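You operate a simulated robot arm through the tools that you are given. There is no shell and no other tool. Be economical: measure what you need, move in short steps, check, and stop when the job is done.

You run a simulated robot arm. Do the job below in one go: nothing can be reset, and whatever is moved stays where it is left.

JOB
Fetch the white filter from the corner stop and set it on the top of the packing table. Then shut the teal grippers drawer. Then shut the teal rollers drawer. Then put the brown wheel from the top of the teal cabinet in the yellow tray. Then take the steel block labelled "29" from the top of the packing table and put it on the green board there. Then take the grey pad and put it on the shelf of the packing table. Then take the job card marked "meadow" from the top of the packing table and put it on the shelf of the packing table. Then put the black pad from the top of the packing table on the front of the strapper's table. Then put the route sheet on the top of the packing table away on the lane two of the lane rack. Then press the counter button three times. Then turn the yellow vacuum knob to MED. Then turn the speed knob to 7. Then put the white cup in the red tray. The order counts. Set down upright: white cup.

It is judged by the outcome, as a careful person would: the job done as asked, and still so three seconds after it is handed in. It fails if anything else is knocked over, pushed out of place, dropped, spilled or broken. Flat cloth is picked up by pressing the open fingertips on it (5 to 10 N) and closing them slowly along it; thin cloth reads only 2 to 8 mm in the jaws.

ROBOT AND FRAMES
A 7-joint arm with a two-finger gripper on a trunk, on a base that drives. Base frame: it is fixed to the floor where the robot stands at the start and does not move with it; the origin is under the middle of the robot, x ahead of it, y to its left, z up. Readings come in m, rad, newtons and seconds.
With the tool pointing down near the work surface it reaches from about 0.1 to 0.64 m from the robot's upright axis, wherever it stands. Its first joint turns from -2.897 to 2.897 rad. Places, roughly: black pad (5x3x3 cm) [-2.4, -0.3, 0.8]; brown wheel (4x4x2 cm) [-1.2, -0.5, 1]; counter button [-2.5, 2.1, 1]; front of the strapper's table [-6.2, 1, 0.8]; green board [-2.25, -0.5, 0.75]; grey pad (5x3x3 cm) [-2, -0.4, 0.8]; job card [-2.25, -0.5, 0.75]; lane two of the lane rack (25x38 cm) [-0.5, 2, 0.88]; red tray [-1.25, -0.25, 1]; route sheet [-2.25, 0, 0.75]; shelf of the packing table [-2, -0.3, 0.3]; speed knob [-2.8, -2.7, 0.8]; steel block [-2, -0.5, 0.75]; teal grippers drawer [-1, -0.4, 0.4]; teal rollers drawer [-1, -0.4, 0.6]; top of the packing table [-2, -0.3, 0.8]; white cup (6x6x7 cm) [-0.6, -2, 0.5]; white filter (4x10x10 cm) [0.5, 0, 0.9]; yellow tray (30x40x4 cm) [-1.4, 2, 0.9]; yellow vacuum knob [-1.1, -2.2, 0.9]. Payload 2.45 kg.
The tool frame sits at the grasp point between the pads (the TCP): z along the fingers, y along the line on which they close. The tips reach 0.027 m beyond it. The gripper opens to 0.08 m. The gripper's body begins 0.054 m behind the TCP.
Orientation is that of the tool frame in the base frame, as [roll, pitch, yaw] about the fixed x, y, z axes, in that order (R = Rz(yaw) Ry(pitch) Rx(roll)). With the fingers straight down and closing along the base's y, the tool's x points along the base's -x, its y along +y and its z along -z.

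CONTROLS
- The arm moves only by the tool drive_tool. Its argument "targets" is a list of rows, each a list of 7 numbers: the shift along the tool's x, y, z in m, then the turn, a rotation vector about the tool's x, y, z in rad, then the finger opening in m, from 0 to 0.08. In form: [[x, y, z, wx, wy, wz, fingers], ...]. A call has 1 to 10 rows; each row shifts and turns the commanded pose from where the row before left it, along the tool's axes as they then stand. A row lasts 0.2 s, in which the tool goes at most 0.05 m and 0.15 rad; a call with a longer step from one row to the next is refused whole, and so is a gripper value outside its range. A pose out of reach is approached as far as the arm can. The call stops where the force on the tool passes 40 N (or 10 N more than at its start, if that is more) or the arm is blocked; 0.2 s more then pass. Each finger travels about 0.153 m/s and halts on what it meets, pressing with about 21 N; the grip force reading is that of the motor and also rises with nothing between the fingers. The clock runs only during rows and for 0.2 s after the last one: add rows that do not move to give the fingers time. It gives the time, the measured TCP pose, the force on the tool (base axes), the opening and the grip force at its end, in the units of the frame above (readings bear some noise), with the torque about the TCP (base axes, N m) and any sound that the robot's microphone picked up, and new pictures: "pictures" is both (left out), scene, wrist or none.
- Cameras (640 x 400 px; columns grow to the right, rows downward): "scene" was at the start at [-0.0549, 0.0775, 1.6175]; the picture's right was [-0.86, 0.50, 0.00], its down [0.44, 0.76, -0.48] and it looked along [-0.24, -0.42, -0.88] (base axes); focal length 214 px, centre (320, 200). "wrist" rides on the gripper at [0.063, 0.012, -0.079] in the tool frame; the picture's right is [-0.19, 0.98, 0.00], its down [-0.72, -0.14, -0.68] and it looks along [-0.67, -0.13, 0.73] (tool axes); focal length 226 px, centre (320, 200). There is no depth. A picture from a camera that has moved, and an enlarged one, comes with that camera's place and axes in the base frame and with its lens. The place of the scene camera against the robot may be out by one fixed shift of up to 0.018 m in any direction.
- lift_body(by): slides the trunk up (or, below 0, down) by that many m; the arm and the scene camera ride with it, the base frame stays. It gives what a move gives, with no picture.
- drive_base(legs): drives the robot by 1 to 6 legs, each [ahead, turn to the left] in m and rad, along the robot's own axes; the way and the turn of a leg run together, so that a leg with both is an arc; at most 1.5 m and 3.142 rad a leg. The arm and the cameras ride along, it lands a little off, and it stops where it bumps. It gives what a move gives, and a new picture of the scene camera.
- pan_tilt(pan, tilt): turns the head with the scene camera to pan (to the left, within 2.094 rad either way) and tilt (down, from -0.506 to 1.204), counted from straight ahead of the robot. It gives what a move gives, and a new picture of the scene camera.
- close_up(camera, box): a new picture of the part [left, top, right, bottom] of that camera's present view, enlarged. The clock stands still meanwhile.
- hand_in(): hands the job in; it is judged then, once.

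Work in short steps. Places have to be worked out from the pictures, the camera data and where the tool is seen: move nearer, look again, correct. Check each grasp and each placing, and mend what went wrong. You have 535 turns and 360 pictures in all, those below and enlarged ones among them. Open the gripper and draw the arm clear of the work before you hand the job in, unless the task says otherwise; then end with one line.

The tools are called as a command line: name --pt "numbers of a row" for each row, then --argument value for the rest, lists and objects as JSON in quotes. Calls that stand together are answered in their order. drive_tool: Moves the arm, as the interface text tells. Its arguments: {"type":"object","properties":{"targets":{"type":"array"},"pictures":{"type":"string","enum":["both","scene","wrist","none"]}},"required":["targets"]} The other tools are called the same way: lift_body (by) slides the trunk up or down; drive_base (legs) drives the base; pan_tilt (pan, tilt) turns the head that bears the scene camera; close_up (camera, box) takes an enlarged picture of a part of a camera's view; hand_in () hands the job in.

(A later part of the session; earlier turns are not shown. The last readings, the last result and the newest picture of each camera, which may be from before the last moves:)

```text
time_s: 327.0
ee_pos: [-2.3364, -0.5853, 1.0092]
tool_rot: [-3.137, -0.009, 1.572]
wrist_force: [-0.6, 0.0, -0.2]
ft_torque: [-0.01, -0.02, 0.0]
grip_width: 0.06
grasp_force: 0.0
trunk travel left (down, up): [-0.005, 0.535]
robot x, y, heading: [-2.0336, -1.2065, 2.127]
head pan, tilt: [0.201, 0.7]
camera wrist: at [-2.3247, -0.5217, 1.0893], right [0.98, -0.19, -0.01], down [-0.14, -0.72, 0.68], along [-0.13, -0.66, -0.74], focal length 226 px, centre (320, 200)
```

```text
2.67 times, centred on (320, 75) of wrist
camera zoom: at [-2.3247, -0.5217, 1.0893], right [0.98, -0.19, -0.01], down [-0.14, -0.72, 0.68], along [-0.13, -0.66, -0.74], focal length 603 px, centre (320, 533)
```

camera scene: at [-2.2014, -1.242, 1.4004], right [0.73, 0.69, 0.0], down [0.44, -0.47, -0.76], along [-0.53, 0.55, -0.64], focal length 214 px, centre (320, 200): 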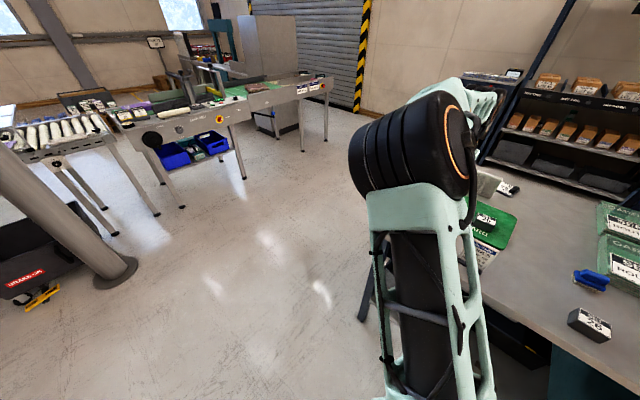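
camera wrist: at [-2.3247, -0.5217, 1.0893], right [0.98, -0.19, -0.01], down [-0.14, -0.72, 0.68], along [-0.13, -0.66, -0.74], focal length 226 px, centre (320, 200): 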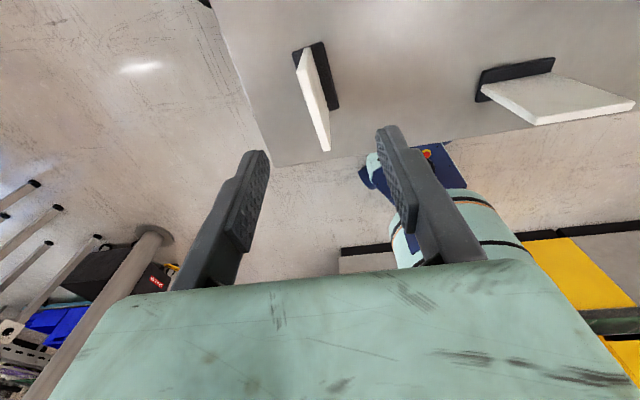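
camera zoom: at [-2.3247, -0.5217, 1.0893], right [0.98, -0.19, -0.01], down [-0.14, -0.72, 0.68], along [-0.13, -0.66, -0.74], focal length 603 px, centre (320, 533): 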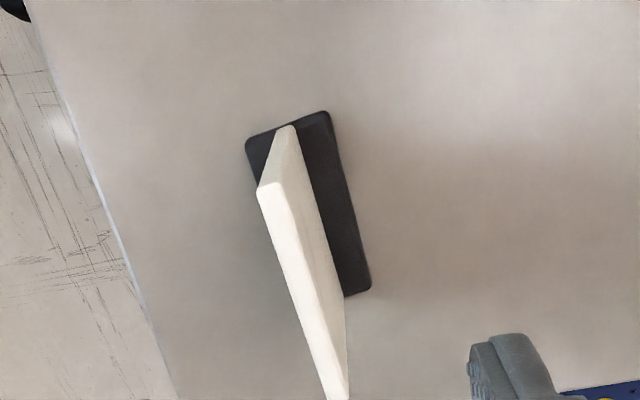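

The card is a vertical plate at x≈-2.342, y -0.62…-0.56, top z≈0.91. I descend around its top and close.

drive_tool --pt "-0.005 -0.006 0.04 0 0 0 0.06" --pt "0 0 0.04 0 0 0 0.06" --pt "0 0 0.03 0 0 0 0.06" --pictures "wrist"

```text
time_s: 327.8
ee_pos: [-2.3484, -0.5846, 0.8984]
tool_rot: [-3.136, -0.01, 1.572]
wrist_force: [0.7, 0.1, 0.5]
ft_torque: [0.02, -0.01, 0.05]
grip_width: 0.0602
grasp_force: 0.1
trunk travel left (down, up): [-0.005, 0.535]
robot x, y, heading: [-2.0333, -1.205, 2.129]
head pan, tilt: [0.201, 0.7]
camera wrist: at [-2.3354, -0.5216, 0.98], right [0.98, -0.19, -0.01], down [-0.14, -0.72, 0.68], along [-0.13, -0.66, -0.74], focal length 226 px, centre (320, 200)
```

wrist: 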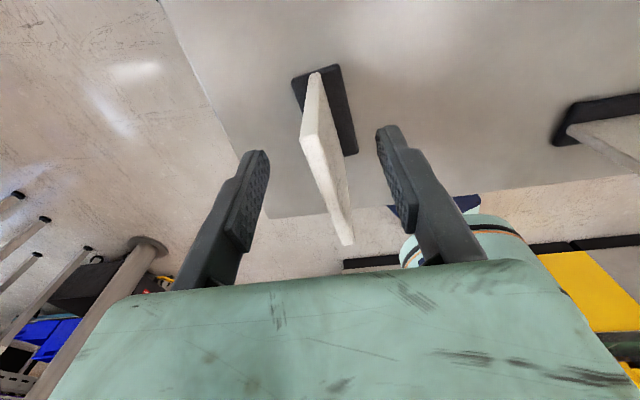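

Centred at its top edge. I lower 15 mm and close.

drive_tool --pt "0 0.002 0.015 0 0 0 0.06" --pt "0 0 0 0 0 0 0.03" --pt "0 0 0 0 0 0 0.01" --pt "0 0 0 0 0 0 0.0" --pt "0 0 0 0 0 0 0.0" --pt "0 0 -0.02 0 0 0 0.0" --pt "0 0 -0.04 0 0 0 0.0" --pictures "wrist"

```text
time_s: 329.4
ee_pos: [-2.3449, -0.5846, 0.943]
tool_rot: [-3.137, -0.008, 1.574]
wrist_force: [-0.2, -0.6, -0.8]
ft_torque: [0.03, -0.01, 0.0]
grip_width: 0.0072
grasp_force: 20.8
trunk travel left (down, up): [-0.005, 0.535]
robot x, y, heading: [-2.034, -1.2042, 2.127]
head pan, tilt: [0.201, 0.7]
camera wrist: at [-2.3324, -0.522, 1.0243], right [0.98, -0.19, -0.01], down [-0.14, -0.72, 0.68], along [-0.13, -0.66, -0.74], focal length 226 px, centre (320, 200)
```

wrist: 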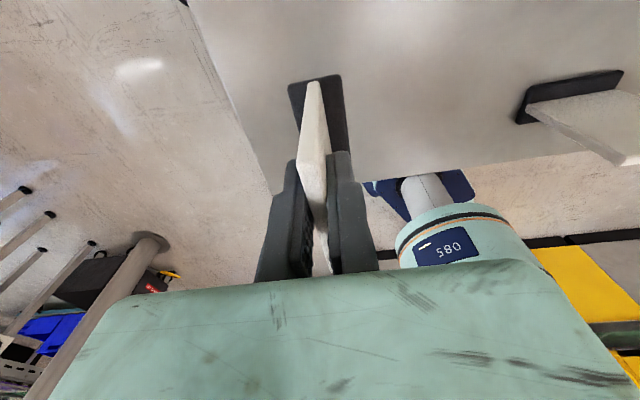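

The card is lifted with its foot. I raise it, turn back and retreat from the table end, above all items.

drive_tool --pt "0 0 -0.05 0 0 0 0.0" --pt "0 0 -0.05 0 0 0 0.0" --pictures "none"

drive_base --legs '[[0, -0.47], [-0.28, 0]]'

drive_tool --pt "-0.0 0 0 0 0 -0.15 0.0" --pt "-0.0 0 0 0 0 -0.15 0.0" --pt "0 0 0 0 0 -0.15 0.0" --pictures "none"

```text
time_s: 330.0
ee_pos: [-2.3439, -0.5874, 1.0414]
tool_rot: [-3.137, -0.008, 1.574]
wrist_force: [-0.6, -0.1, -0.3]
ft_torque: [0.03, 0.01, -0.01]
grip_width: 0.007
grasp_force: 21.2
trunk travel left (down, up): [-0.005, 0.535]
robot x, y, heading: [-2.031, -1.2061, 2.129]
head pan, tilt: [0.201, 0.7]
```

```text
time_s: 333.3
ee_pos: [-2.0103, -0.7955, 1.0405]
tool_rot: [-3.137, -0.009, 1.113]
wrist_force: [-0.8, 0.0, -0.9]
ft_torque: [-0.04, 0.0, 0.02]
grip_width: 0.0075
grasp_force: 21.1
trunk travel left (down, up): [-0.005, 0.535]
robot x, y, heading: [-2.0048, -1.49, 1.67]
head pan, tilt: [0.201, 0.7]
camera scene: at [-2.1698, -1.4469, 1.4005], right [0.96, 0.29, 0.0], down [0.19, -0.62, -0.76], along [-0.23, 0.73, -0.64], focal length 214 px, centre (320, 200)
```

scene: 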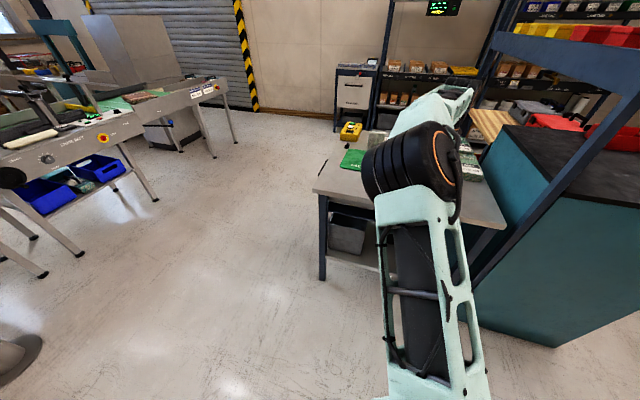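

```text
time_s: 334.1
ee_pos: [-2.0101, -0.7937, 1.0414]
tool_rot: [-3.142, -0.011, 1.563]
wrist_force: [0.0, 0.1, -1.2]
ft_torque: [0.01, 0.01, 0.03]
grip_width: 0.0072
grasp_force: 21.2
trunk travel left (down, up): [-0.005, 0.535]
robot x, y, heading: [-2.003, -1.4879, 1.664]
head pan, tilt: [0.201, 0.7]
```

I tilt the tool ~29° and retract slightly, then lower outside the table end.

drive_tool --pt "-0.02 0 0 0 0.15 0 0.0" --pt "-0.02 0 0 0 0.15 0 0.0" --pt "-0.02 0 0 0 0.15 0 0.0" --pt "0 0 0 0 0.05 0 0.0" --pictures "none"

drive_tool --pt "-0.022 0 0.04 0 0 0 0.0" --pt "-0.022 0 0.04 0 0 0 0.0" --pt "-0.022 0 0.04 0 0 0 0.0" --pt "-0.022 0 0.04 0 0 0 0.0" --pt "-0.022 0 0.04 0 0 0 0.0" --pt "-0.022 0 0.04 0 0 0 0.0" --pt "-0.022 0 0.04 0 0 0 0.0" --pt "-0.022 0 0.04 0 0 0 0.0" --pt "-0.022 0 0.04 0 0 0 0.0" --pt "-0.022 0 0.04 0 0 0 0.0" --pictures "none"

```text
time_s: 335.1
ee_pos: [-2.0111, -0.8541, 1.0312]
tool_rot: [3.141, -0.511, 1.562]
wrist_force: [0.8, 0.2, -1.5]
ft_torque: [0.01, 0.01, 0.02]
grip_width: 0.0074
grasp_force: 20.9
trunk travel left (down, up): [-0.005, 0.535]
robot x, y, heading: [-2.0043, -1.4887, 1.666]
head pan, tilt: [0.201, 0.7]
```

```text
time_s: 337.3
ee_pos: [-2.0125, -0.8485, 0.5781]
tool_rot: [3.141, -0.512, 1.562]
wrist_force: [0.0, 0.1, -0.6]
ft_torque: [0.02, 0.0, 0.04]
grip_width: 0.0071
grasp_force: 20.8
trunk travel left (down, up): [-0.005, 0.535]
robot x, y, heading: [-2.0046, -1.4894, 1.668]
head pan, tilt: [0.201, 0.7]
```

drive_tool --pt "-0.022 0 0.04 0 0 0 0.0" --pt "-0.022 0 0.04 0 0 0 0.0" --pt "-0.022 0 0.04 0 0 0 0.0" --pictures "both"

```text
time_s: 338.1
ee_pos: [-2.0102, -0.8485, 0.4386]
tool_rot: [-3.14, -0.511, 1.56]
wrist_force: [0.5, -0.4, -0.2]
ft_torque: [-0.01, -0.02, -0.01]
grip_width: 0.0073
grasp_force: 20.9
trunk travel left (down, up): [-0.005, 0.535]
robot x, y, heading: [-2.0037, -1.489, 1.669]
head pan, tilt: [0.201, 0.7]
camera scene: at [-2.1698, -1.4473, 1.4005], right [0.96, 0.29, 0.0], down [0.19, -0.62, -0.76], along [-0.23, 0.73, -0.64], focal length 214 px, centre (320, 200)
camera wrist: at [-1.9987, -0.8316, 0.5401], right [0.98, -0.18, -0.1], down [-0.15, -0.96, 0.24], along [-0.13, -0.22, -0.97], focal length 226 px, centre (320, 200)
```

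scene: 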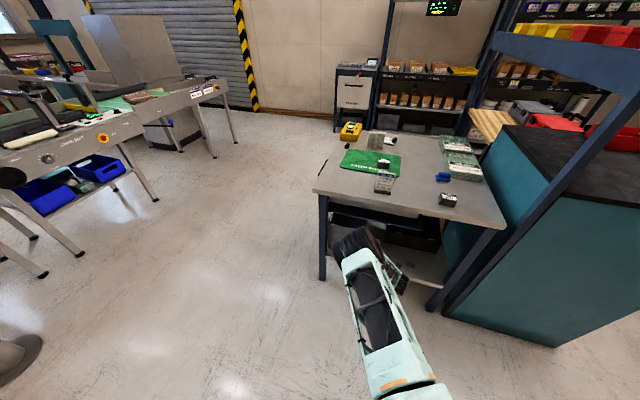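
wrist: 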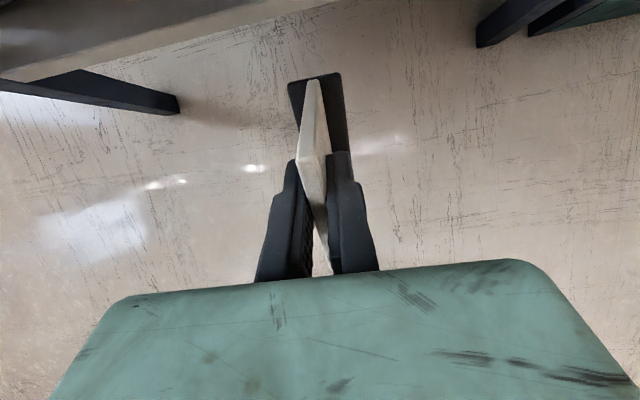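

The card clears the shelf height. I drive forward and reach in.

drive_base --legs '[[0.15, 0]]'

drive_tool --pt "0.022 0 0.012 0 0 0 0.0" --pt "0.022 0 0.012 0 0 0 0.0" --pt "0.017 0 0.01 0 0 0 0.0" --pictures "both"

```text
time_s: 339.5
ee_pos: [-2.0268, -0.699, 0.4396]
tool_rot: [3.14, -0.511, 1.564]
wrist_force: [0.1, 0.0, 0.0]
ft_torque: [0.0, -0.04, 0.05]
grip_width: 0.0074
grasp_force: 20.6
trunk travel left (down, up): [-0.005, 0.535]
robot x, y, heading: [-2.0189, -1.3413, 1.672]
head pan, tilt: [0.201, 0.7]
camera scene: at [-2.1846, -1.2984, 1.4005], right [0.96, 0.3, 0.0], down [0.19, -0.62, -0.76], along [-0.23, 0.73, -0.64], focal length 214 px, centre (320, 200)
```

scene: 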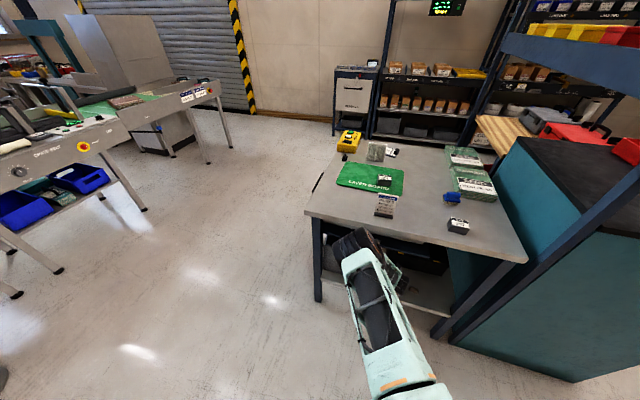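

```text
time_s: 340.3
ee_pos: [-2.0276, -0.6295, 0.4393]
tool_rot: [-3.14, -0.512, 1.565]
wrist_force: [-0.4, 0.9, -0.6]
ft_torque: [0.0, -0.02, 0.02]
grip_width: 0.0072
grasp_force: 20.6
trunk travel left (down, up): [-0.005, 0.535]
robot x, y, heading: [-2.0187, -1.342, 1.668]
head pan, tilt: [0.201, 0.7]
camera scene: at [-2.1847, -1.2984, 1.4005], right [0.96, 0.3, 0.0], down [0.19, -0.62, -0.76], along [-0.23, 0.73, -0.64], focal length 214 px, centre (320, 200)
camera wrist: at [-2.0144, -0.6138, 0.5408], right [0.98, -0.18, -0.09], down [-0.15, -0.96, 0.24], along [-0.13, -0.22, -0.97], focal length 226 px, centre (320, 200)
```

scene: 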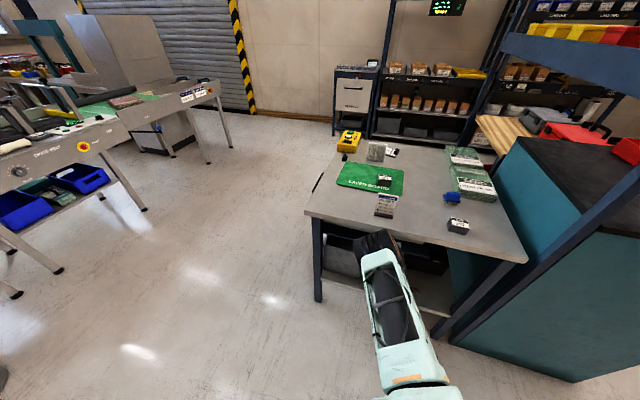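
wrist: 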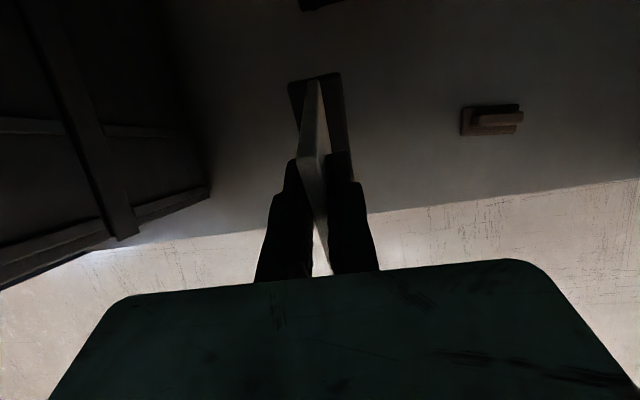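

In place over the shelf, between crate and pad. I lower in small steps.

drive_tool --pt "-0.0073 0 0.0131 0 0 0 0.0" --pt "-0.0073 0 0.0131 0 0 0 0.0" --pt "-0.0049 0 0.0087 0 0 0 0.0" --pictures "none"

drive_tool --pt "-0.0029 0 0.0052 0 0 0 0.0" --pt "-0.0029 0 0.0052 0 0 0 0.0" --pictures "wrist"

```text
time_s: 341.1
ee_pos: [-2.0252, -0.6298, 0.4007]
tool_rot: [-3.141, -0.51, 1.564]
wrist_force: [-0.1, 0.4, -0.5]
ft_torque: [-0.02, -0.03, -0.01]
grip_width: 0.0068
grasp_force: 21.1
trunk travel left (down, up): [-0.005, 0.535]
robot x, y, heading: [-2.0225, -1.3383, 1.674]
head pan, tilt: [0.201, 0.7]
```

```text
time_s: 341.7
ee_pos: [-2.0258, -0.627, 0.3893]
tool_rot: [-3.141, -0.514, 1.563]
wrist_force: [-1.0, 3.4, 18.1]
ft_torque: [0.26, 0.01, 0.01]
grip_width: 0.008
grasp_force: 21.4
trunk travel left (down, up): [-0.005, 0.535]
robot x, y, heading: [-2.0215, -1.3397, 1.664]
head pan, tilt: [0.201, 0.7]
camera wrist: at [-2.0124, -0.6107, 0.4917], right [0.98, -0.17, -0.1], down [-0.15, -0.96, 0.24], along [-0.13, -0.22, -0.97], focal length 226 px, centre (320, 200)
```

wrist: 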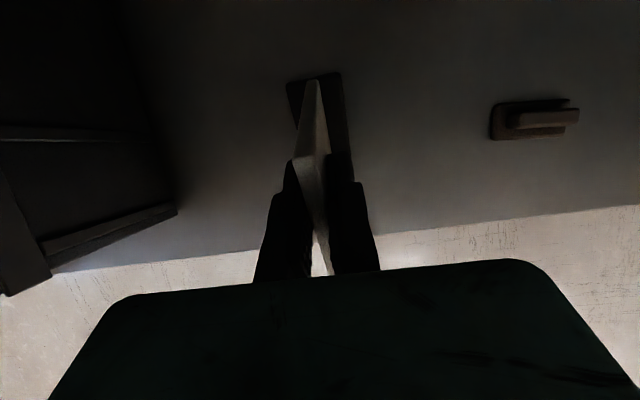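

It touches with its near end, tilted ~29°. I lift slightly and reduce the tilt a little so it drops less on release.

drive_tool --pt "0.005 0 -0.009 0 0 0 0.0" --pt "0 0 0 0 -0.08 0 0.0" --pt "0 0 0 0 -0.08 0 0.0" --pictures "scene"

close_up --camera "scene" --box '[310, 190, 470, 310]'

```text
time_s: 342.5
ee_pos: [-2.0254, -0.6303, 0.3962]
tool_rot: [3.141, -0.35, 1.565]
wrist_force: [1.0, -1.2, -0.6]
ft_torque: [-0.02, 0.04, 0.01]
grip_width: 0.0074
grasp_force: 20.9
trunk travel left (down, up): [-0.005, 0.535]
robot x, y, heading: [-2.0147, -1.3394, 1.665]
head pan, tilt: [0.201, 0.7]
camera scene: at [-2.1845, -1.2983, 1.4004], right [0.96, 0.3, 0.0], down [0.19, -0.62, -0.76], along [-0.23, 0.73, -0.64], focal length 214 px, centre (320, 200)
```

scene: 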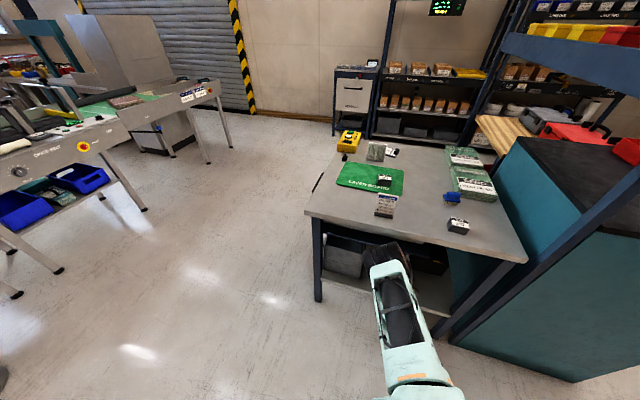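

```text
3.33 times, centred on (390, 250) of scene
camera zoom: at [-2.1845, -1.2983, 1.4004], right [0.96, 0.3, 0.0], down [0.19, -0.62, -0.76], along [-0.23, 0.73, -0.64], focal length 715 px, centre (87, 33)
```

zoom: 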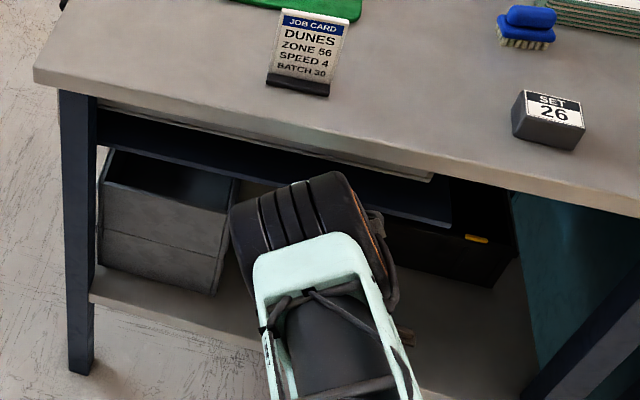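

No contact with the table. I lower again to touch and release.

drive_tool --pt "-0.0014 0 0.0038 0 0 0 0.0" --pt "-0.0014 0 0.0038 0 0 0 0.0" --pt "0 0 0 0 0 0 0.0" --pictures "none"

drive_tool --pt "-0.0014 0 0.0038 0 0 0 0.0" --pt "0 0 0 0 0 0 0.0" --pictures "none"

```text
time_s: 343.3
ee_pos: [-2.0258, -0.6291, 0.3875]
tool_rot: [-3.141, -0.351, 1.563]
wrist_force: [-0.3, -0.9, 6.4]
ft_torque: [-0.27, 0.04, 0.01]
grip_width: 0.0071
grasp_force: 21.2
trunk travel left (down, up): [-0.005, 0.535]
robot x, y, heading: [-2.0204, -1.3409, 1.669]
head pan, tilt: [0.201, 0.7]
```

```text
time_s: 343.9
ee_pos: [-2.0251, -0.6275, 0.3865]
tool_rot: [-3.141, -0.357, 1.564]
wrist_force: [1.1, 2.7, 20.6]
ft_torque: [-0.2, -0.03, -0.01]
grip_width: 0.007
grasp_force: 21.1
trunk travel left (down, up): [-0.005, 0.535]
robot x, y, heading: [-2.0166, -1.3421, 1.67]
head pan, tilt: [0.201, 0.7]
```

It seems to have pivoted flat under the push. I ease off and open slowly.

drive_tool --pt "0.0005 0 -0.0015 0 0 0 0.0" --pt "0 0 0 0 0 0 0.01" --pt "0 0 0 0 0 0 0.014" --pt "0 0 0 0 0 0 0.02" --pt "0 0 0 0 0 0 0.03" --pictures "wrist"

```text
time_s: 345.1
ee_pos: [-2.0255, -0.6299, 0.3862]
tool_rot: [-3.139, -0.348, 1.564]
wrist_force: [0.2, 0.1, 0.3]
ft_torque: [0.03, -0.01, -0.01]
grip_width: 0.0299
grasp_force: 0.0
trunk travel left (down, up): [-0.005, 0.535]
robot x, y, heading: [-2.021, -1.3398, 1.668]
head pan, tilt: [0.201, 0.7]
camera wrist: at [-2.013, -0.5972, 0.4836], right [0.98, -0.19, -0.07], down [-0.15, -0.91, 0.39], along [-0.13, -0.38, -0.92], focal length 226 px, centre (320, 200)
```

wrist: 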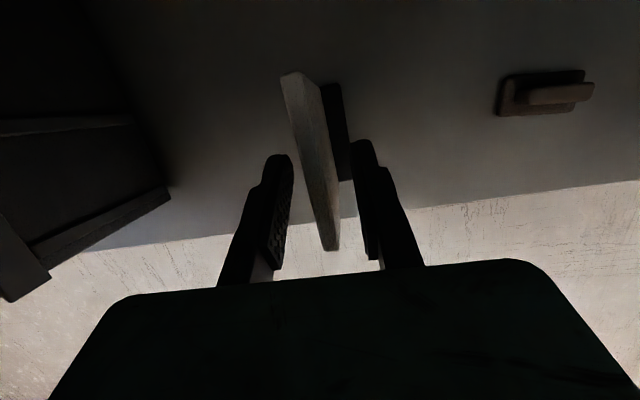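

The card stands on the shelf. I open wider and retreat along the tool axis.

drive_tool --pt "0 0 0 0 0 0 0.05" --pt "0 0 -0.02 0 0 0 0.05" --pt "0 0 -0.03 0 0 0 0.05" --pt "-0.02 0 -0.03 0 0 0 0.05" --pictures "wrist"

```text
time_s: 346.1
ee_pos: [-2.0258, -0.6775, 0.4527]
tool_rot: [-3.14, -0.349, 1.56]
wrist_force: [0.3, 0.9, -0.4]
ft_torque: [-0.01, -0.02, 0.01]
grip_width: 0.05
grasp_force: 0.1
trunk travel left (down, up): [-0.005, 0.535]
robot x, y, heading: [-2.0195, -1.3387, 1.67]
head pan, tilt: [0.201, 0.7]
camera wrist: at [-2.0136, -0.6438, 0.5509], right [0.98, -0.19, -0.07], down [-0.15, -0.91, 0.39], along [-0.14, -0.38, -0.92], focal length 226 px, centre (320, 200)
```

wrist: 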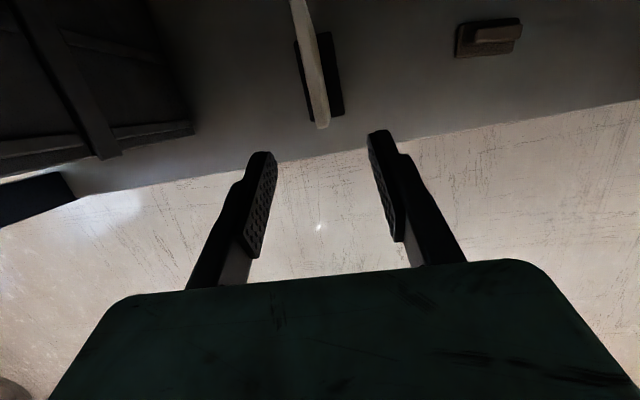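

The job card stands well inside the shelf. I back out, raise and level the tool.

drive_base --legs '[[-0.14, 0]]'

drive_tool --pt "0.016 0 -0.043 0 0 0 0.05" --pt "0.016 0 -0.043 0 0 0 0.05" --pt "0.016 0 -0.043 0 0 0 0.05" --pt "0.016 0 -0.043 0 0 0 0.05" --pt "0.016 0 -0.043 0 0 0 0.05" --pt "0.016 0 -0.043 0 0 0 0.05" --pt "0.016 0 -0.043 0 0 0 0.05" --pt "0.016 0 -0.043 0 0 0 0.05" --pt "0.016 0 -0.043 0 0 0 0.05" --pt "0.016 0 -0.043 0 0 0 0.05" --pictures "none"

drive_tool --pt "0.016 0 -0.043 0 0 0 0.05" --pt "0 0 -0.04 0 -0.12 0 0.05" --pt "0 0 -0.04 0 -0.12 0 0.05" --pt "0 0 0 0 -0.11 0 0.05" --pictures "none"

drive_base --legs '[[0.1, 0.3], [0, 1.2], [0.85, 0], [0, -1.57], [1.05, 0], [0, -1.6]]'

```text
time_s: 347.4
ee_pos: [-2.0132, -0.8126, 0.4521]
tool_rot: [-3.14, -0.351, 1.569]
wrist_force: [0.3, -0.5, 0.5]
ft_torque: [0.01, 0.01, 0.0]
grip_width: 0.05
grasp_force: 0.0
trunk travel left (down, up): [-0.005, 0.535]
robot x, y, heading: [-2.007, -1.4789, 1.675]
head pan, tilt: [0.201, 0.7]
camera scene: at [-2.1709, -1.4353, 1.4005], right [0.95, 0.3, 0.0], down [0.19, -0.62, -0.76], along [-0.23, 0.73, -0.64], focal length 214 px, centre (320, 200)
```

scene: 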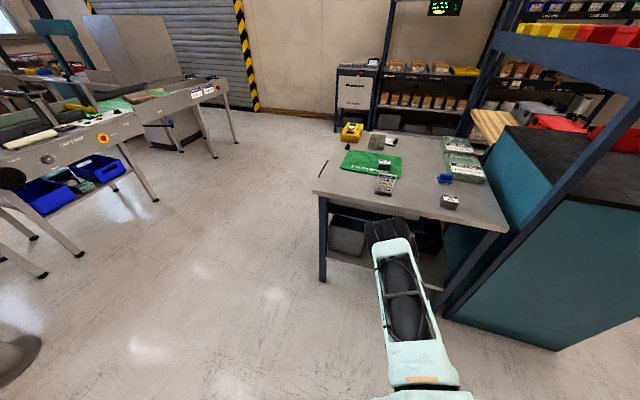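

```text
time_s: 349.6
ee_pos: [-2.0147, -0.8079, 0.9128]
tool_rot: [-3.138, -0.348, 1.565]
wrist_force: [-0.6, -0.1, -1.0]
ft_torque: [-0.03, -0.01, -0.01]
grip_width: 0.05
grasp_force: 0.0
trunk travel left (down, up): [-0.005, 0.535]
robot x, y, heading: [-2.0047, -1.4762, 1.676]
head pan, tilt: [0.201, 0.7]
```

```text
time_s: 350.6
ee_pos: [-2.013, -0.8338, 1.0369]
tool_rot: [3.14, 0.001, 1.565]
wrist_force: [0.2, -0.1, 0.3]
ft_torque: [0.05, 0.02, 0.03]
grip_width: 0.05
grasp_force: 0.1
trunk travel left (down, up): [-0.005, 0.535]
robot x, y, heading: [-2.0067, -1.4763, 1.672]
head pan, tilt: [0.201, 0.7]
```

```text
time_s: 372.2
ee_pos: [-2.3078, -0.4144, 1.0355]
tool_rot: [-3.142, 0.0, -0.072]
wrist_force: [0.7, 0.2, 0.1]
ft_torque: [-0.02, -0.03, 0.01]
grip_width: 0.05
grasp_force: 0.1
trunk travel left (down, up): [-0.005, 0.535]
robot x, y, heading: [-2.9502, -0.3787, 0.033]
head pan, tilt: [0.201, 0.7]
camera scene: at [-2.8963, -0.226, 1.4005], right [0.23, -0.97, 0.0], down [-0.63, -0.15, -0.76], along [0.74, 0.18, -0.64], focal length 214 px, centre (320, 200)
```

scene: 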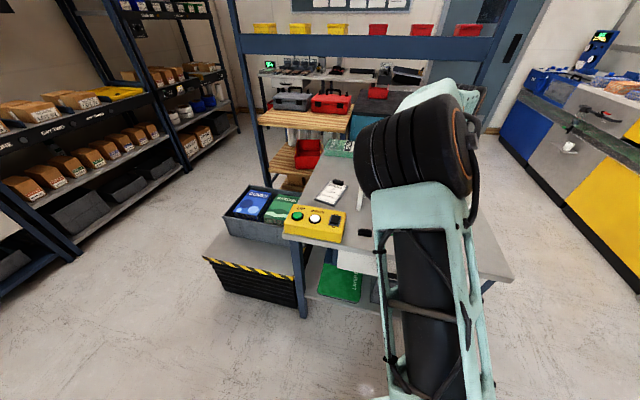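

I move over the black pad's estimated place and look with the wrist camera.

drive_tool --pt "-0.013 -0.0425 0.01 0 0 0 0.05" --pt "-0.013 -0.0425 0.01 0 0 0 0.06" --pt "-0.013 -0.0425 0.01 0 0 0 0.07" --pictures "wrist"

```text
time_s: 373.0
ee_pos: [-2.3414, -0.2867, 1.0061]
tool_rot: [-3.141, -0.002, -0.072]
wrist_force: [0.1, -0.2, -0.1]
ft_torque: [0.0, -0.01, 0.01]
grip_width: 0.0698
grasp_force: 0.0
trunk travel left (down, up): [-0.005, 0.535]
robot x, y, heading: [-2.9527, -0.3774, 0.037]
head pan, tilt: [0.201, 0.7]
camera wrist: at [-2.2788, -0.3035, 1.087], right [-0.26, -0.96, 0.0], down [-0.71, 0.19, 0.68], along [-0.66, 0.18, -0.73], focal length 226 px, centre (320, 200)
```

wrist: 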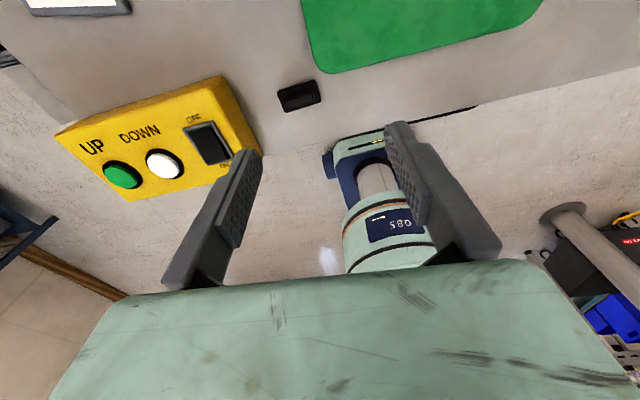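

The black pad is at ≈[-2.356,-0.258], long side along y; the yellow console is 6 cm away. I position above with a moderate opening.

drive_tool --pt "-0.0166 -0.0276 0.03 0 0 0 0.064" --pt "0 0 0.04 0 0 0 0.064" --pt "0 0 0.03 0 0 0 0.064" --pictures "wrist"

close_up --camera "wrist" --box '[220, 60, 420, 185]'

```text
time_s: 373.8
ee_pos: [-2.3553, -0.2555, 0.9073]
tool_rot: [-3.141, -0.001, -0.07]
wrist_force: [-0.1, -0.3, 0.0]
ft_torque: [-0.04, -0.02, 0.01]
grip_width: 0.0642
grasp_force: 0.1
trunk travel left (down, up): [-0.005, 0.535]
robot x, y, heading: [-2.9551, -0.3787, 0.036]
head pan, tilt: [0.201, 0.7]
camera wrist: at [-2.2932, -0.2734, 0.9882], right [-0.26, -0.97, 0.0], down [-0.71, 0.19, 0.68], along [-0.66, 0.18, -0.73], focal length 226 px, centre (320, 200)
```

wrist: 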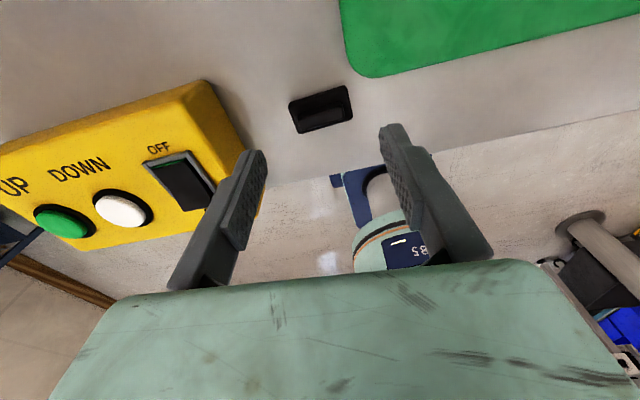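

```text
3.20 times, centred on (320, 122) of wrist
camera zoom: at [-2.2932, -0.2734, 0.9882], right [-0.26, -0.97, 0.0], down [-0.71, 0.19, 0.68], along [-0.66, 0.18, -0.73], focal length 723 px, centre (320, 448)
```

zoom: 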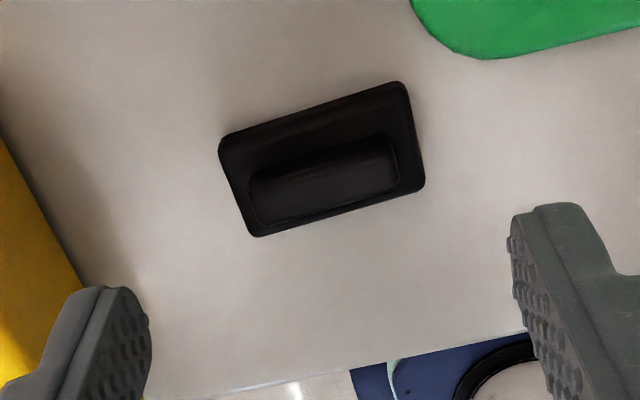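

Centred; the pad is rotated ~8°. I rotate to match and descend beside the console.

drive_tool --pt "0.001 0 0.01 0 0 -0.14 0.06" --pt "0 0 0.025 0 0 0 0.06" --pt "0 0 0.02 0 0 0 0.06" --pt "0 0 0.01 0 0 0 0.06" --pictures "wrist"

```text
time_s: 374.8
ee_pos: [-2.3507, -0.2551, 0.841]
tool_rot: [3.141, -0.002, 0.07]
wrist_force: [-1.5, -2.0, 6.5]
ft_torque: [-0.27, 0.03, -0.03]
grip_width: 0.059
grasp_force: 0.0
trunk travel left (down, up): [-0.005, 0.535]
robot x, y, heading: [-2.9536, -0.3799, 0.036]
head pan, tilt: [0.201, 0.7]
camera wrist: at [-2.2874, -0.2636, 0.9222], right [-0.12, -0.99, 0.0], down [-0.73, 0.09, 0.68], along [-0.67, 0.09, -0.73], focal length 226 px, centre (320, 200)
```

wrist: 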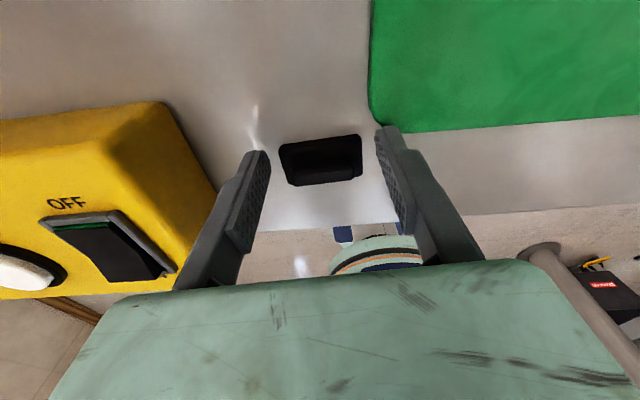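

Touching the table lightly. I lift 1.5 mm, close and lift.

drive_tool --pt "0 0 -0.002 0 0 0 0.06" --pt "0 0 0 0 0 0 0.03" --pt "0 0 0 0 0 0 0.01" --pt "0 0 0 0 0 0 0.0" --pt "0 0 -0.03 0 0 0 0.0" --pt "0 0 -0.05 0 0 0 0.0" --pt "0 0 -0.05 0 0 0 0.0" --pictures "wrist"

```text
time_s: 376.4
ee_pos: [-2.3499, -0.2586, 0.9734]
tool_rot: [3.141, -0.001, 0.071]
wrist_force: [-0.9, 0.1, -0.4]
ft_torque: [-0.04, 0.03, -0.02]
grip_width: 0.0348
grasp_force: 20.4
trunk travel left (down, up): [-0.005, 0.535]
robot x, y, heading: [-2.9528, -0.3765, 0.038]
head pan, tilt: [0.201, 0.7]
camera wrist: at [-2.2863, -0.2676, 1.0541], right [-0.12, -0.99, 0.0], down [-0.73, 0.09, 0.68], along [-0.68, 0.08, -0.73], focal length 226 px, centre (320, 200)
```

wrist: 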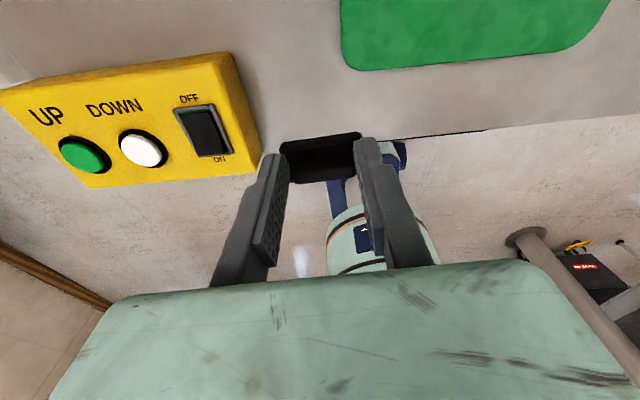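

Black pad held. I raise it, back off and turn toward the -x side to look for the strapper's table.

drive_tool --pt "0 0 -0.05 0 0 0 0.0" --pt "-0.03 0 -0.04 0 0 0 0.0" --pt "-0.04 0 0 0 0 0 0.0" --pictures "none"

drive_base --legs '[[-0.15, 0], [0, 1.5], [0.6, 0], [0, 1.2]]'

pan_tilt --pan 0.5 --tilt 0.2

```text
time_s: 377.2
ee_pos: [-2.4215, -0.2612, 1.0637]
tool_rot: [3.142, -0.003, 0.069]
wrist_force: [0.5, -0.2, 0.4]
ft_torque: [-0.04, 0.0, -0.01]
grip_width: 0.0346
grasp_force: 21.3
trunk travel left (down, up): [-0.005, 0.535]
robot x, y, heading: [-2.9544, -0.3795, 0.034]
head pan, tilt: [0.201, 0.7]
```

```text
time_s: 388.4
ee_pos: [-3.6025, 0.3479, 1.063]
tool_rot: [-3.142, 0.0, 2.756]
wrist_force: [0.3, 0.9, -0.2]
ft_torque: [-0.01, -0.01, -0.03]
grip_width: 0.0347
grasp_force: 20.7
trunk travel left (down, up): [-0.005, 0.535]
robot x, y, heading: [-3.0796, 0.2183, 2.721]
head pan, tilt: [0.201, 0.7]
camera scene: at [-3.1988, 0.0959, 1.4005], right [0.22, 0.98, 0.0], down [0.63, -0.14, -0.76], along [-0.75, 0.17, -0.64], focal length 214 px, centre (320, 200)
```

scene: 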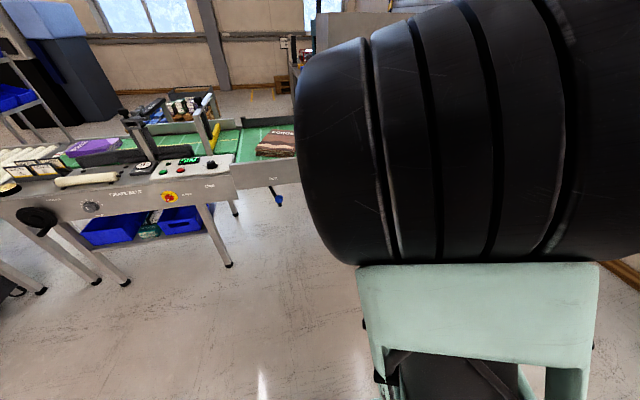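

```text
time_s: 389.4
ee_pos: [-3.6022, 0.3471, 1.0631]
tool_rot: [-3.142, 0.0, 2.755]
wrist_force: [-0.1, 0.1, -0.6]
ft_torque: [0.02, -0.02, 0.02]
grip_width: 0.0346
grasp_force: 20.7
trunk travel left (down, up): [-0.005, 0.535]
robot x, y, heading: [-3.0738, 0.2203, 2.723]
head pan, tilt: [0.499, 0.201]
camera scene: at [-3.2087, 0.07, 1.4458], right [-0.08, 1.0, 0.0], down [0.2, 0.02, -0.98], along [-0.98, -0.08, -0.2], focal length 214 px, centre (320, 200)
```

scene: 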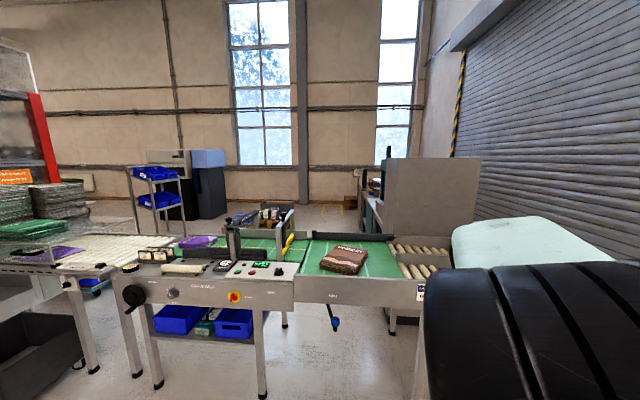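

The strapper seems to be behind the conveyor and grey hood. I raise the trunk for an overview.

lift_body --by 0.5

pan_tilt --pan 0.4 --tilt 0.3

pan_tilt --pan 1.2 --tilt 0.3

```text
refused: 0.5 is not a number from -0.4 to 0.4
```

```text
time_s: 390.0
ee_pos: [-3.6033, 0.3469, 1.0628]
tool_rot: [-3.141, -0.001, 2.755]
wrist_force: [0.6, -0.7, -0.8]
ft_torque: [0.01, 0.0, 0.0]
grip_width: 0.0346
grasp_force: 20.3
trunk travel left (down, up): [-0.005, 0.535]
robot x, y, heading: [-3.0767, 0.2202, 2.727]
head pan, tilt: [0.4, 0.3]
camera scene: at [-3.2092, 0.0792, 1.4366], right [0.02, 1.0, 0.0], down [0.3, -0.01, -0.96], along [-0.96, 0.02, -0.3], focal length 214 px, centre (320, 200)
```

scene: 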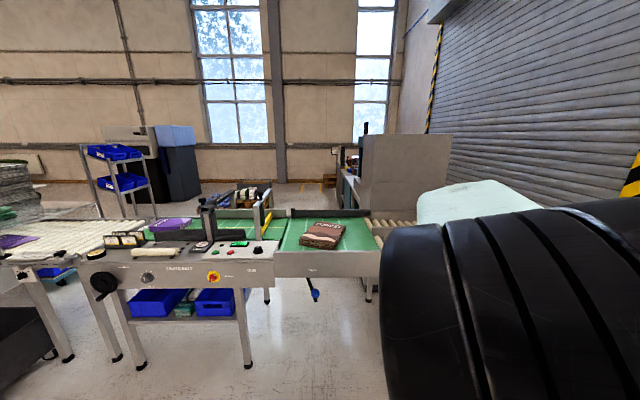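

```text
time_s: 391.2
ee_pos: [-3.6023, 0.3476, 1.0623]
tool_rot: [3.142, 0.0, 2.755]
wrist_force: [0.8, 0.3, 0.1]
ft_torque: [-0.04, 0.03, 0.01]
grip_width: 0.0348
grasp_force: 21.2
trunk travel left (down, up): [-0.005, 0.535]
robot x, y, heading: [-3.0751, 0.2181, 2.722]
head pan, tilt: [1.201, 0.3]
camera scene: at [-3.1821, 0.0117, 1.4366], right [-0.7, 0.71, 0.0], down [0.21, 0.21, -0.96], along [-0.68, -0.67, -0.3], focal length 214 px, centre (320, 200)
```

scene: 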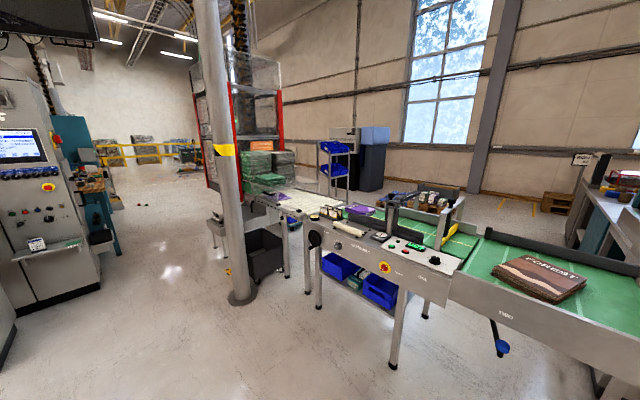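

I drive up to y≈1.4 to look at the passage by the shutter door.

drive_base --legs '[[0, -1.15], [1.15, 0], [0, 1.45]]'

pan_tilt --pan 0.3 --tilt 0.35

```text
time_s: 403.8
ee_pos: [-3.6092, 1.4002, 1.0631]
tool_rot: [-3.14, 0.0, 3.014]
wrist_force: [-1.3, -0.5, -0.7]
ft_torque: [0.02, -0.01, 0.0]
grip_width: 0.0344
grasp_force: 20.5
trunk travel left (down, up): [-0.005, 0.535]
robot x, y, heading: [-3.0626, 1.4113, 2.981]
head pan, tilt: [1.201, 0.3]
camera scene: at [-3.1177, 1.1839, 1.4366], right [-0.86, 0.5, 0.0], down [0.15, 0.26, -0.96], along [-0.48, -0.82, -0.3], focal length 214 px, centre (320, 200)
```

scene: 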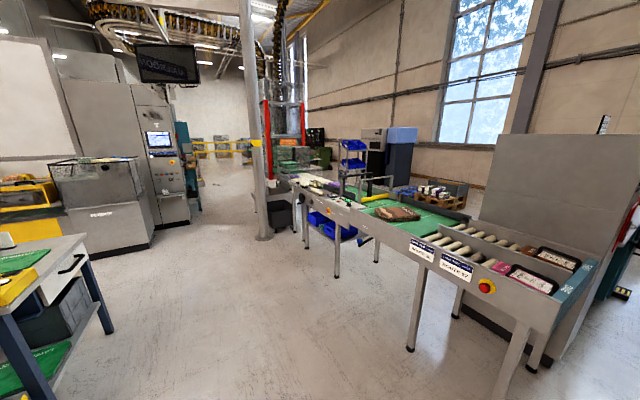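

```text
time_s: 405.0
ee_pos: [-3.6089, 1.4013, 1.0618]
tool_rot: [-3.141, -0.001, 3.013]
wrist_force: [-0.2, 0.6, -1.0]
ft_torque: [-0.03, -0.02, 0.0]
grip_width: 0.0347
grasp_force: 21.5
trunk travel left (down, up): [-0.005, 0.535]
robot x, y, heading: [-3.0677, 1.413, 2.985]
head pan, tilt: [0.3, 0.351]
camera scene: at [-3.1627, 1.2512, 1.4319], right [-0.14, 0.99, 0.0], down [0.34, 0.05, -0.94], along [-0.93, -0.13, -0.34], focal length 214 px, centre (320, 200)
```

scene: 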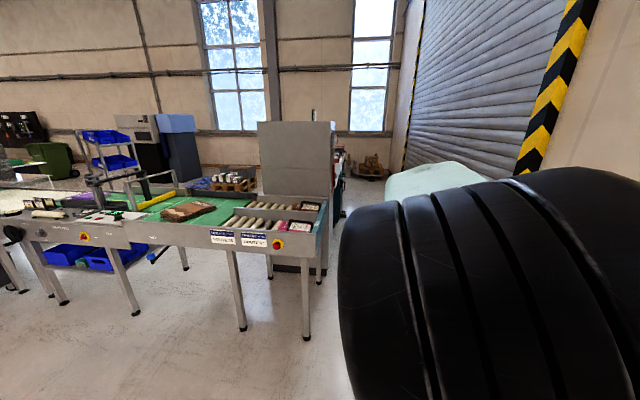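

The line ends at y≈1.05; there is a free corridor by the shutter. I drive along it.

drive_base --legs '[[1.4, -0.05]]'

pan_tilt --pan 0.5 --tilt 0.45

```text
time_s: 412.0
ee_pos: [-4.9862, 1.7258, 1.0628]
tool_rot: [-3.141, -0.001, 2.932]
wrist_force: [-0.6, -0.8, -0.2]
ft_torque: [0.02, -0.03, 0.0]
grip_width: 0.0347
grasp_force: 21.5
trunk travel left (down, up): [-0.005, 0.535]
robot x, y, heading: [-4.4453, 1.6905, 2.893]
head pan, tilt: [0.3, 0.351]
camera scene: at [-4.5525, 1.5396, 1.4319], right [-0.06, 1.0, 0.0], down [0.34, 0.02, -0.94], along [-0.94, -0.05, -0.34], focal length 214 px, centre (320, 200)
```

scene: 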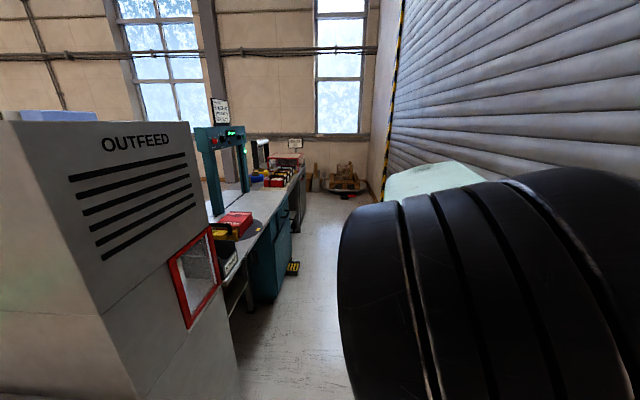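

```text
time_s: 412.7
ee_pos: [-4.9854, 1.724, 1.0637]
tool_rot: [-3.14, 0.0, 2.933]
wrist_force: [-0.5, -0.2, -0.8]
ft_torque: [-0.02, 0.01, 0.01]
grip_width: 0.0347
grasp_force: 21.1
trunk travel left (down, up): [-0.005, 0.535]
robot x, y, heading: [-4.4413, 1.6914, 2.895]
head pan, tilt: [0.499, 0.45]
camera scene: at [-4.5485, 1.5217, 1.4227], right [-0.25, 0.97, 0.0], down [0.42, 0.11, -0.9], along [-0.87, -0.23, -0.44], focal length 214 px, centre (320, 200)
```

scene: 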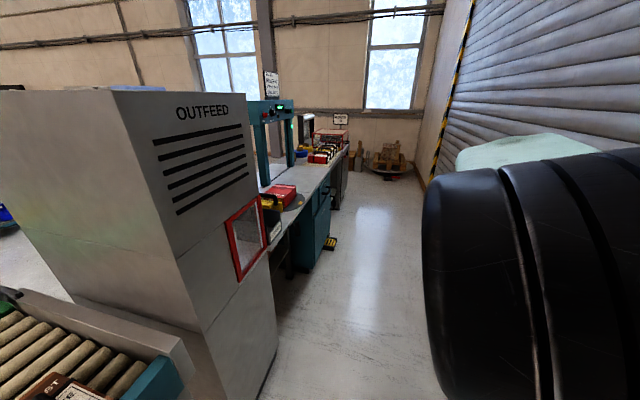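

The strapper's table faces the shutter side (front edge y≈1.1). I drive along and turn left to face it.

drive_base --legs '[[0, 0.25], [1.45, 0]]'

pan_tilt --pan 1.2 --tilt 0.6

```text
time_s: 420.8
ee_pos: [-6.4293, 1.5916, 1.0629]
tool_rot: [-3.141, 0.0, -3.11]
wrist_force: [-0.6, 0.8, 0.3]
ft_torque: [0.01, -0.02, 0.01]
grip_width: 0.0344
grasp_force: 21.0
trunk travel left (down, up): [-0.005, 0.535]
robot x, y, heading: [-5.8981, 1.6876, 3.142]
head pan, tilt: [0.499, 0.45]
camera scene: at [-5.959, 1.4978, 1.4227], right [-0.48, 0.88, 0.0], down [0.38, 0.21, -0.9], along [-0.79, -0.43, -0.44], focal length 214 px, centre (320, 200)
```

scene: 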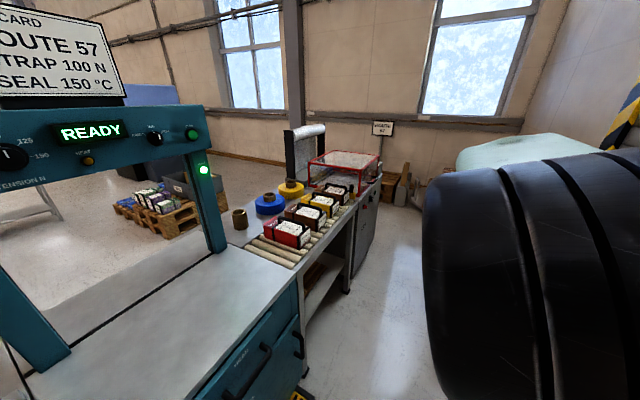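

```text
time_s: 421.9
ee_pos: [-6.4308, 1.5921, 1.0629]
tool_rot: [3.14, -0.001, -3.112]
wrist_force: [0.8, -0.1, -0.4]
ft_torque: [0.01, 0.01, -0.01]
grip_width: 0.0345
grasp_force: 20.8
trunk travel left (down, up): [-0.005, 0.535]
robot x, y, heading: [-5.8971, 1.6836, 3.139]
head pan, tilt: [1.201, 0.6]
camera scene: at [-5.9105, 1.4593, 1.4091], right [-0.93, 0.37, 0.0], down [0.21, 0.53, -0.83], along [-0.3, -0.77, -0.56], focal length 214 px, centre (320, 200)
```

scene: 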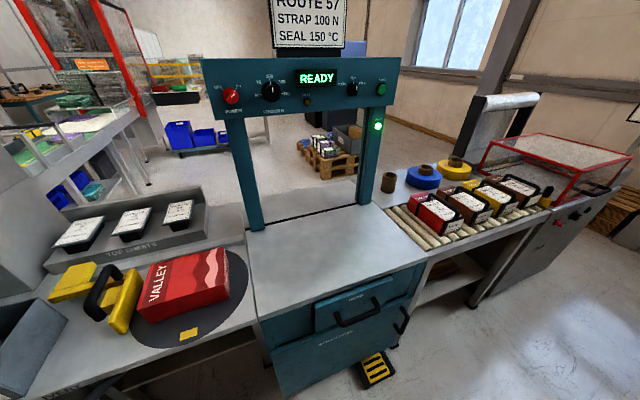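

The free steel surface in front of the arch spans x -6.4…-5.9, y 0.75…1.12. I drive a bit further and turn to face it.

drive_base --legs '[[0.27, 0], [0, 1.57]]'

pan_tilt --pan 0.5 --tilt 0.9

```text
time_s: 427.6
ee_pos: [-6.0849, 1.1501, 1.0627]
tool_rot: [3.141, 0.001, -1.565]
wrist_force: [-0.4, 0.2, -0.5]
ft_torque: [0.02, 0.02, 0.01]
grip_width: 0.0347
grasp_force: 21.0
trunk travel left (down, up): [-0.005, 0.535]
robot x, y, heading: [-6.1699, 1.6874, -1.603]
head pan, tilt: [1.201, 0.6]
camera scene: at [-5.9482, 1.6633, 1.4091], right [-0.39, -0.92, 0.0], down [-0.52, 0.22, -0.82], along [0.76, -0.32, -0.57], focal length 214 px, centre (320, 200)
```

scene: 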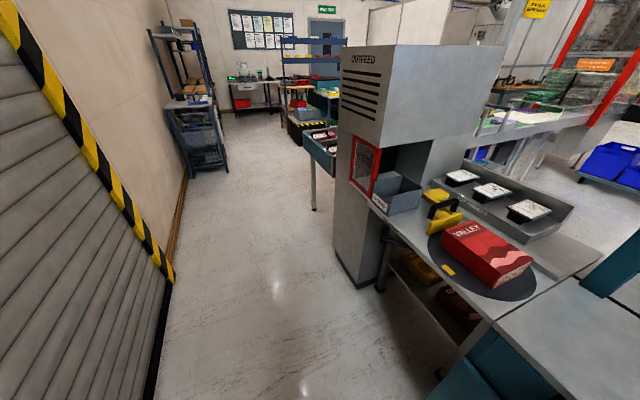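

```text
time_s: 428.7
ee_pos: [-6.0866, 1.1509, 1.0623]
tool_rot: [3.141, 0.0, -1.566]
wrist_force: [0.2, -0.5, -0.3]
ft_torque: [0.04, -0.03, -0.01]
grip_width: 0.0346
grasp_force: 21.9
trunk travel left (down, up): [-0.005, 0.535]
robot x, y, heading: [-6.1713, 1.6888, -1.599]
head pan, tilt: [0.499, 0.901]
camera scene: at [-5.9953, 1.6304, 1.3844], right [-0.89, -0.46, 0.0], down [-0.36, 0.7, -0.62], along [0.28, -0.55, -0.78], focal length 214 px, centre (320, 200)
```

scene: 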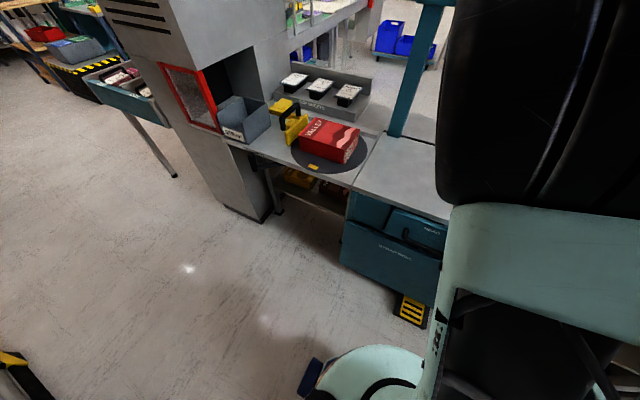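

I extend the tool over the steel surface and look down.

drive_tool --pt "0.039 0.021 0 0 0 0 0.0" --pt "0.039 0.021 0 0 0 0 0.0" --pt "0.039 0.021 0 0 0 0 0.0" --pt "0.039 0.021 0.03 0 0 0 0.0" --pictures "wrist"

```text
refused: row 4 steps farther than a row can; nothing moved
```

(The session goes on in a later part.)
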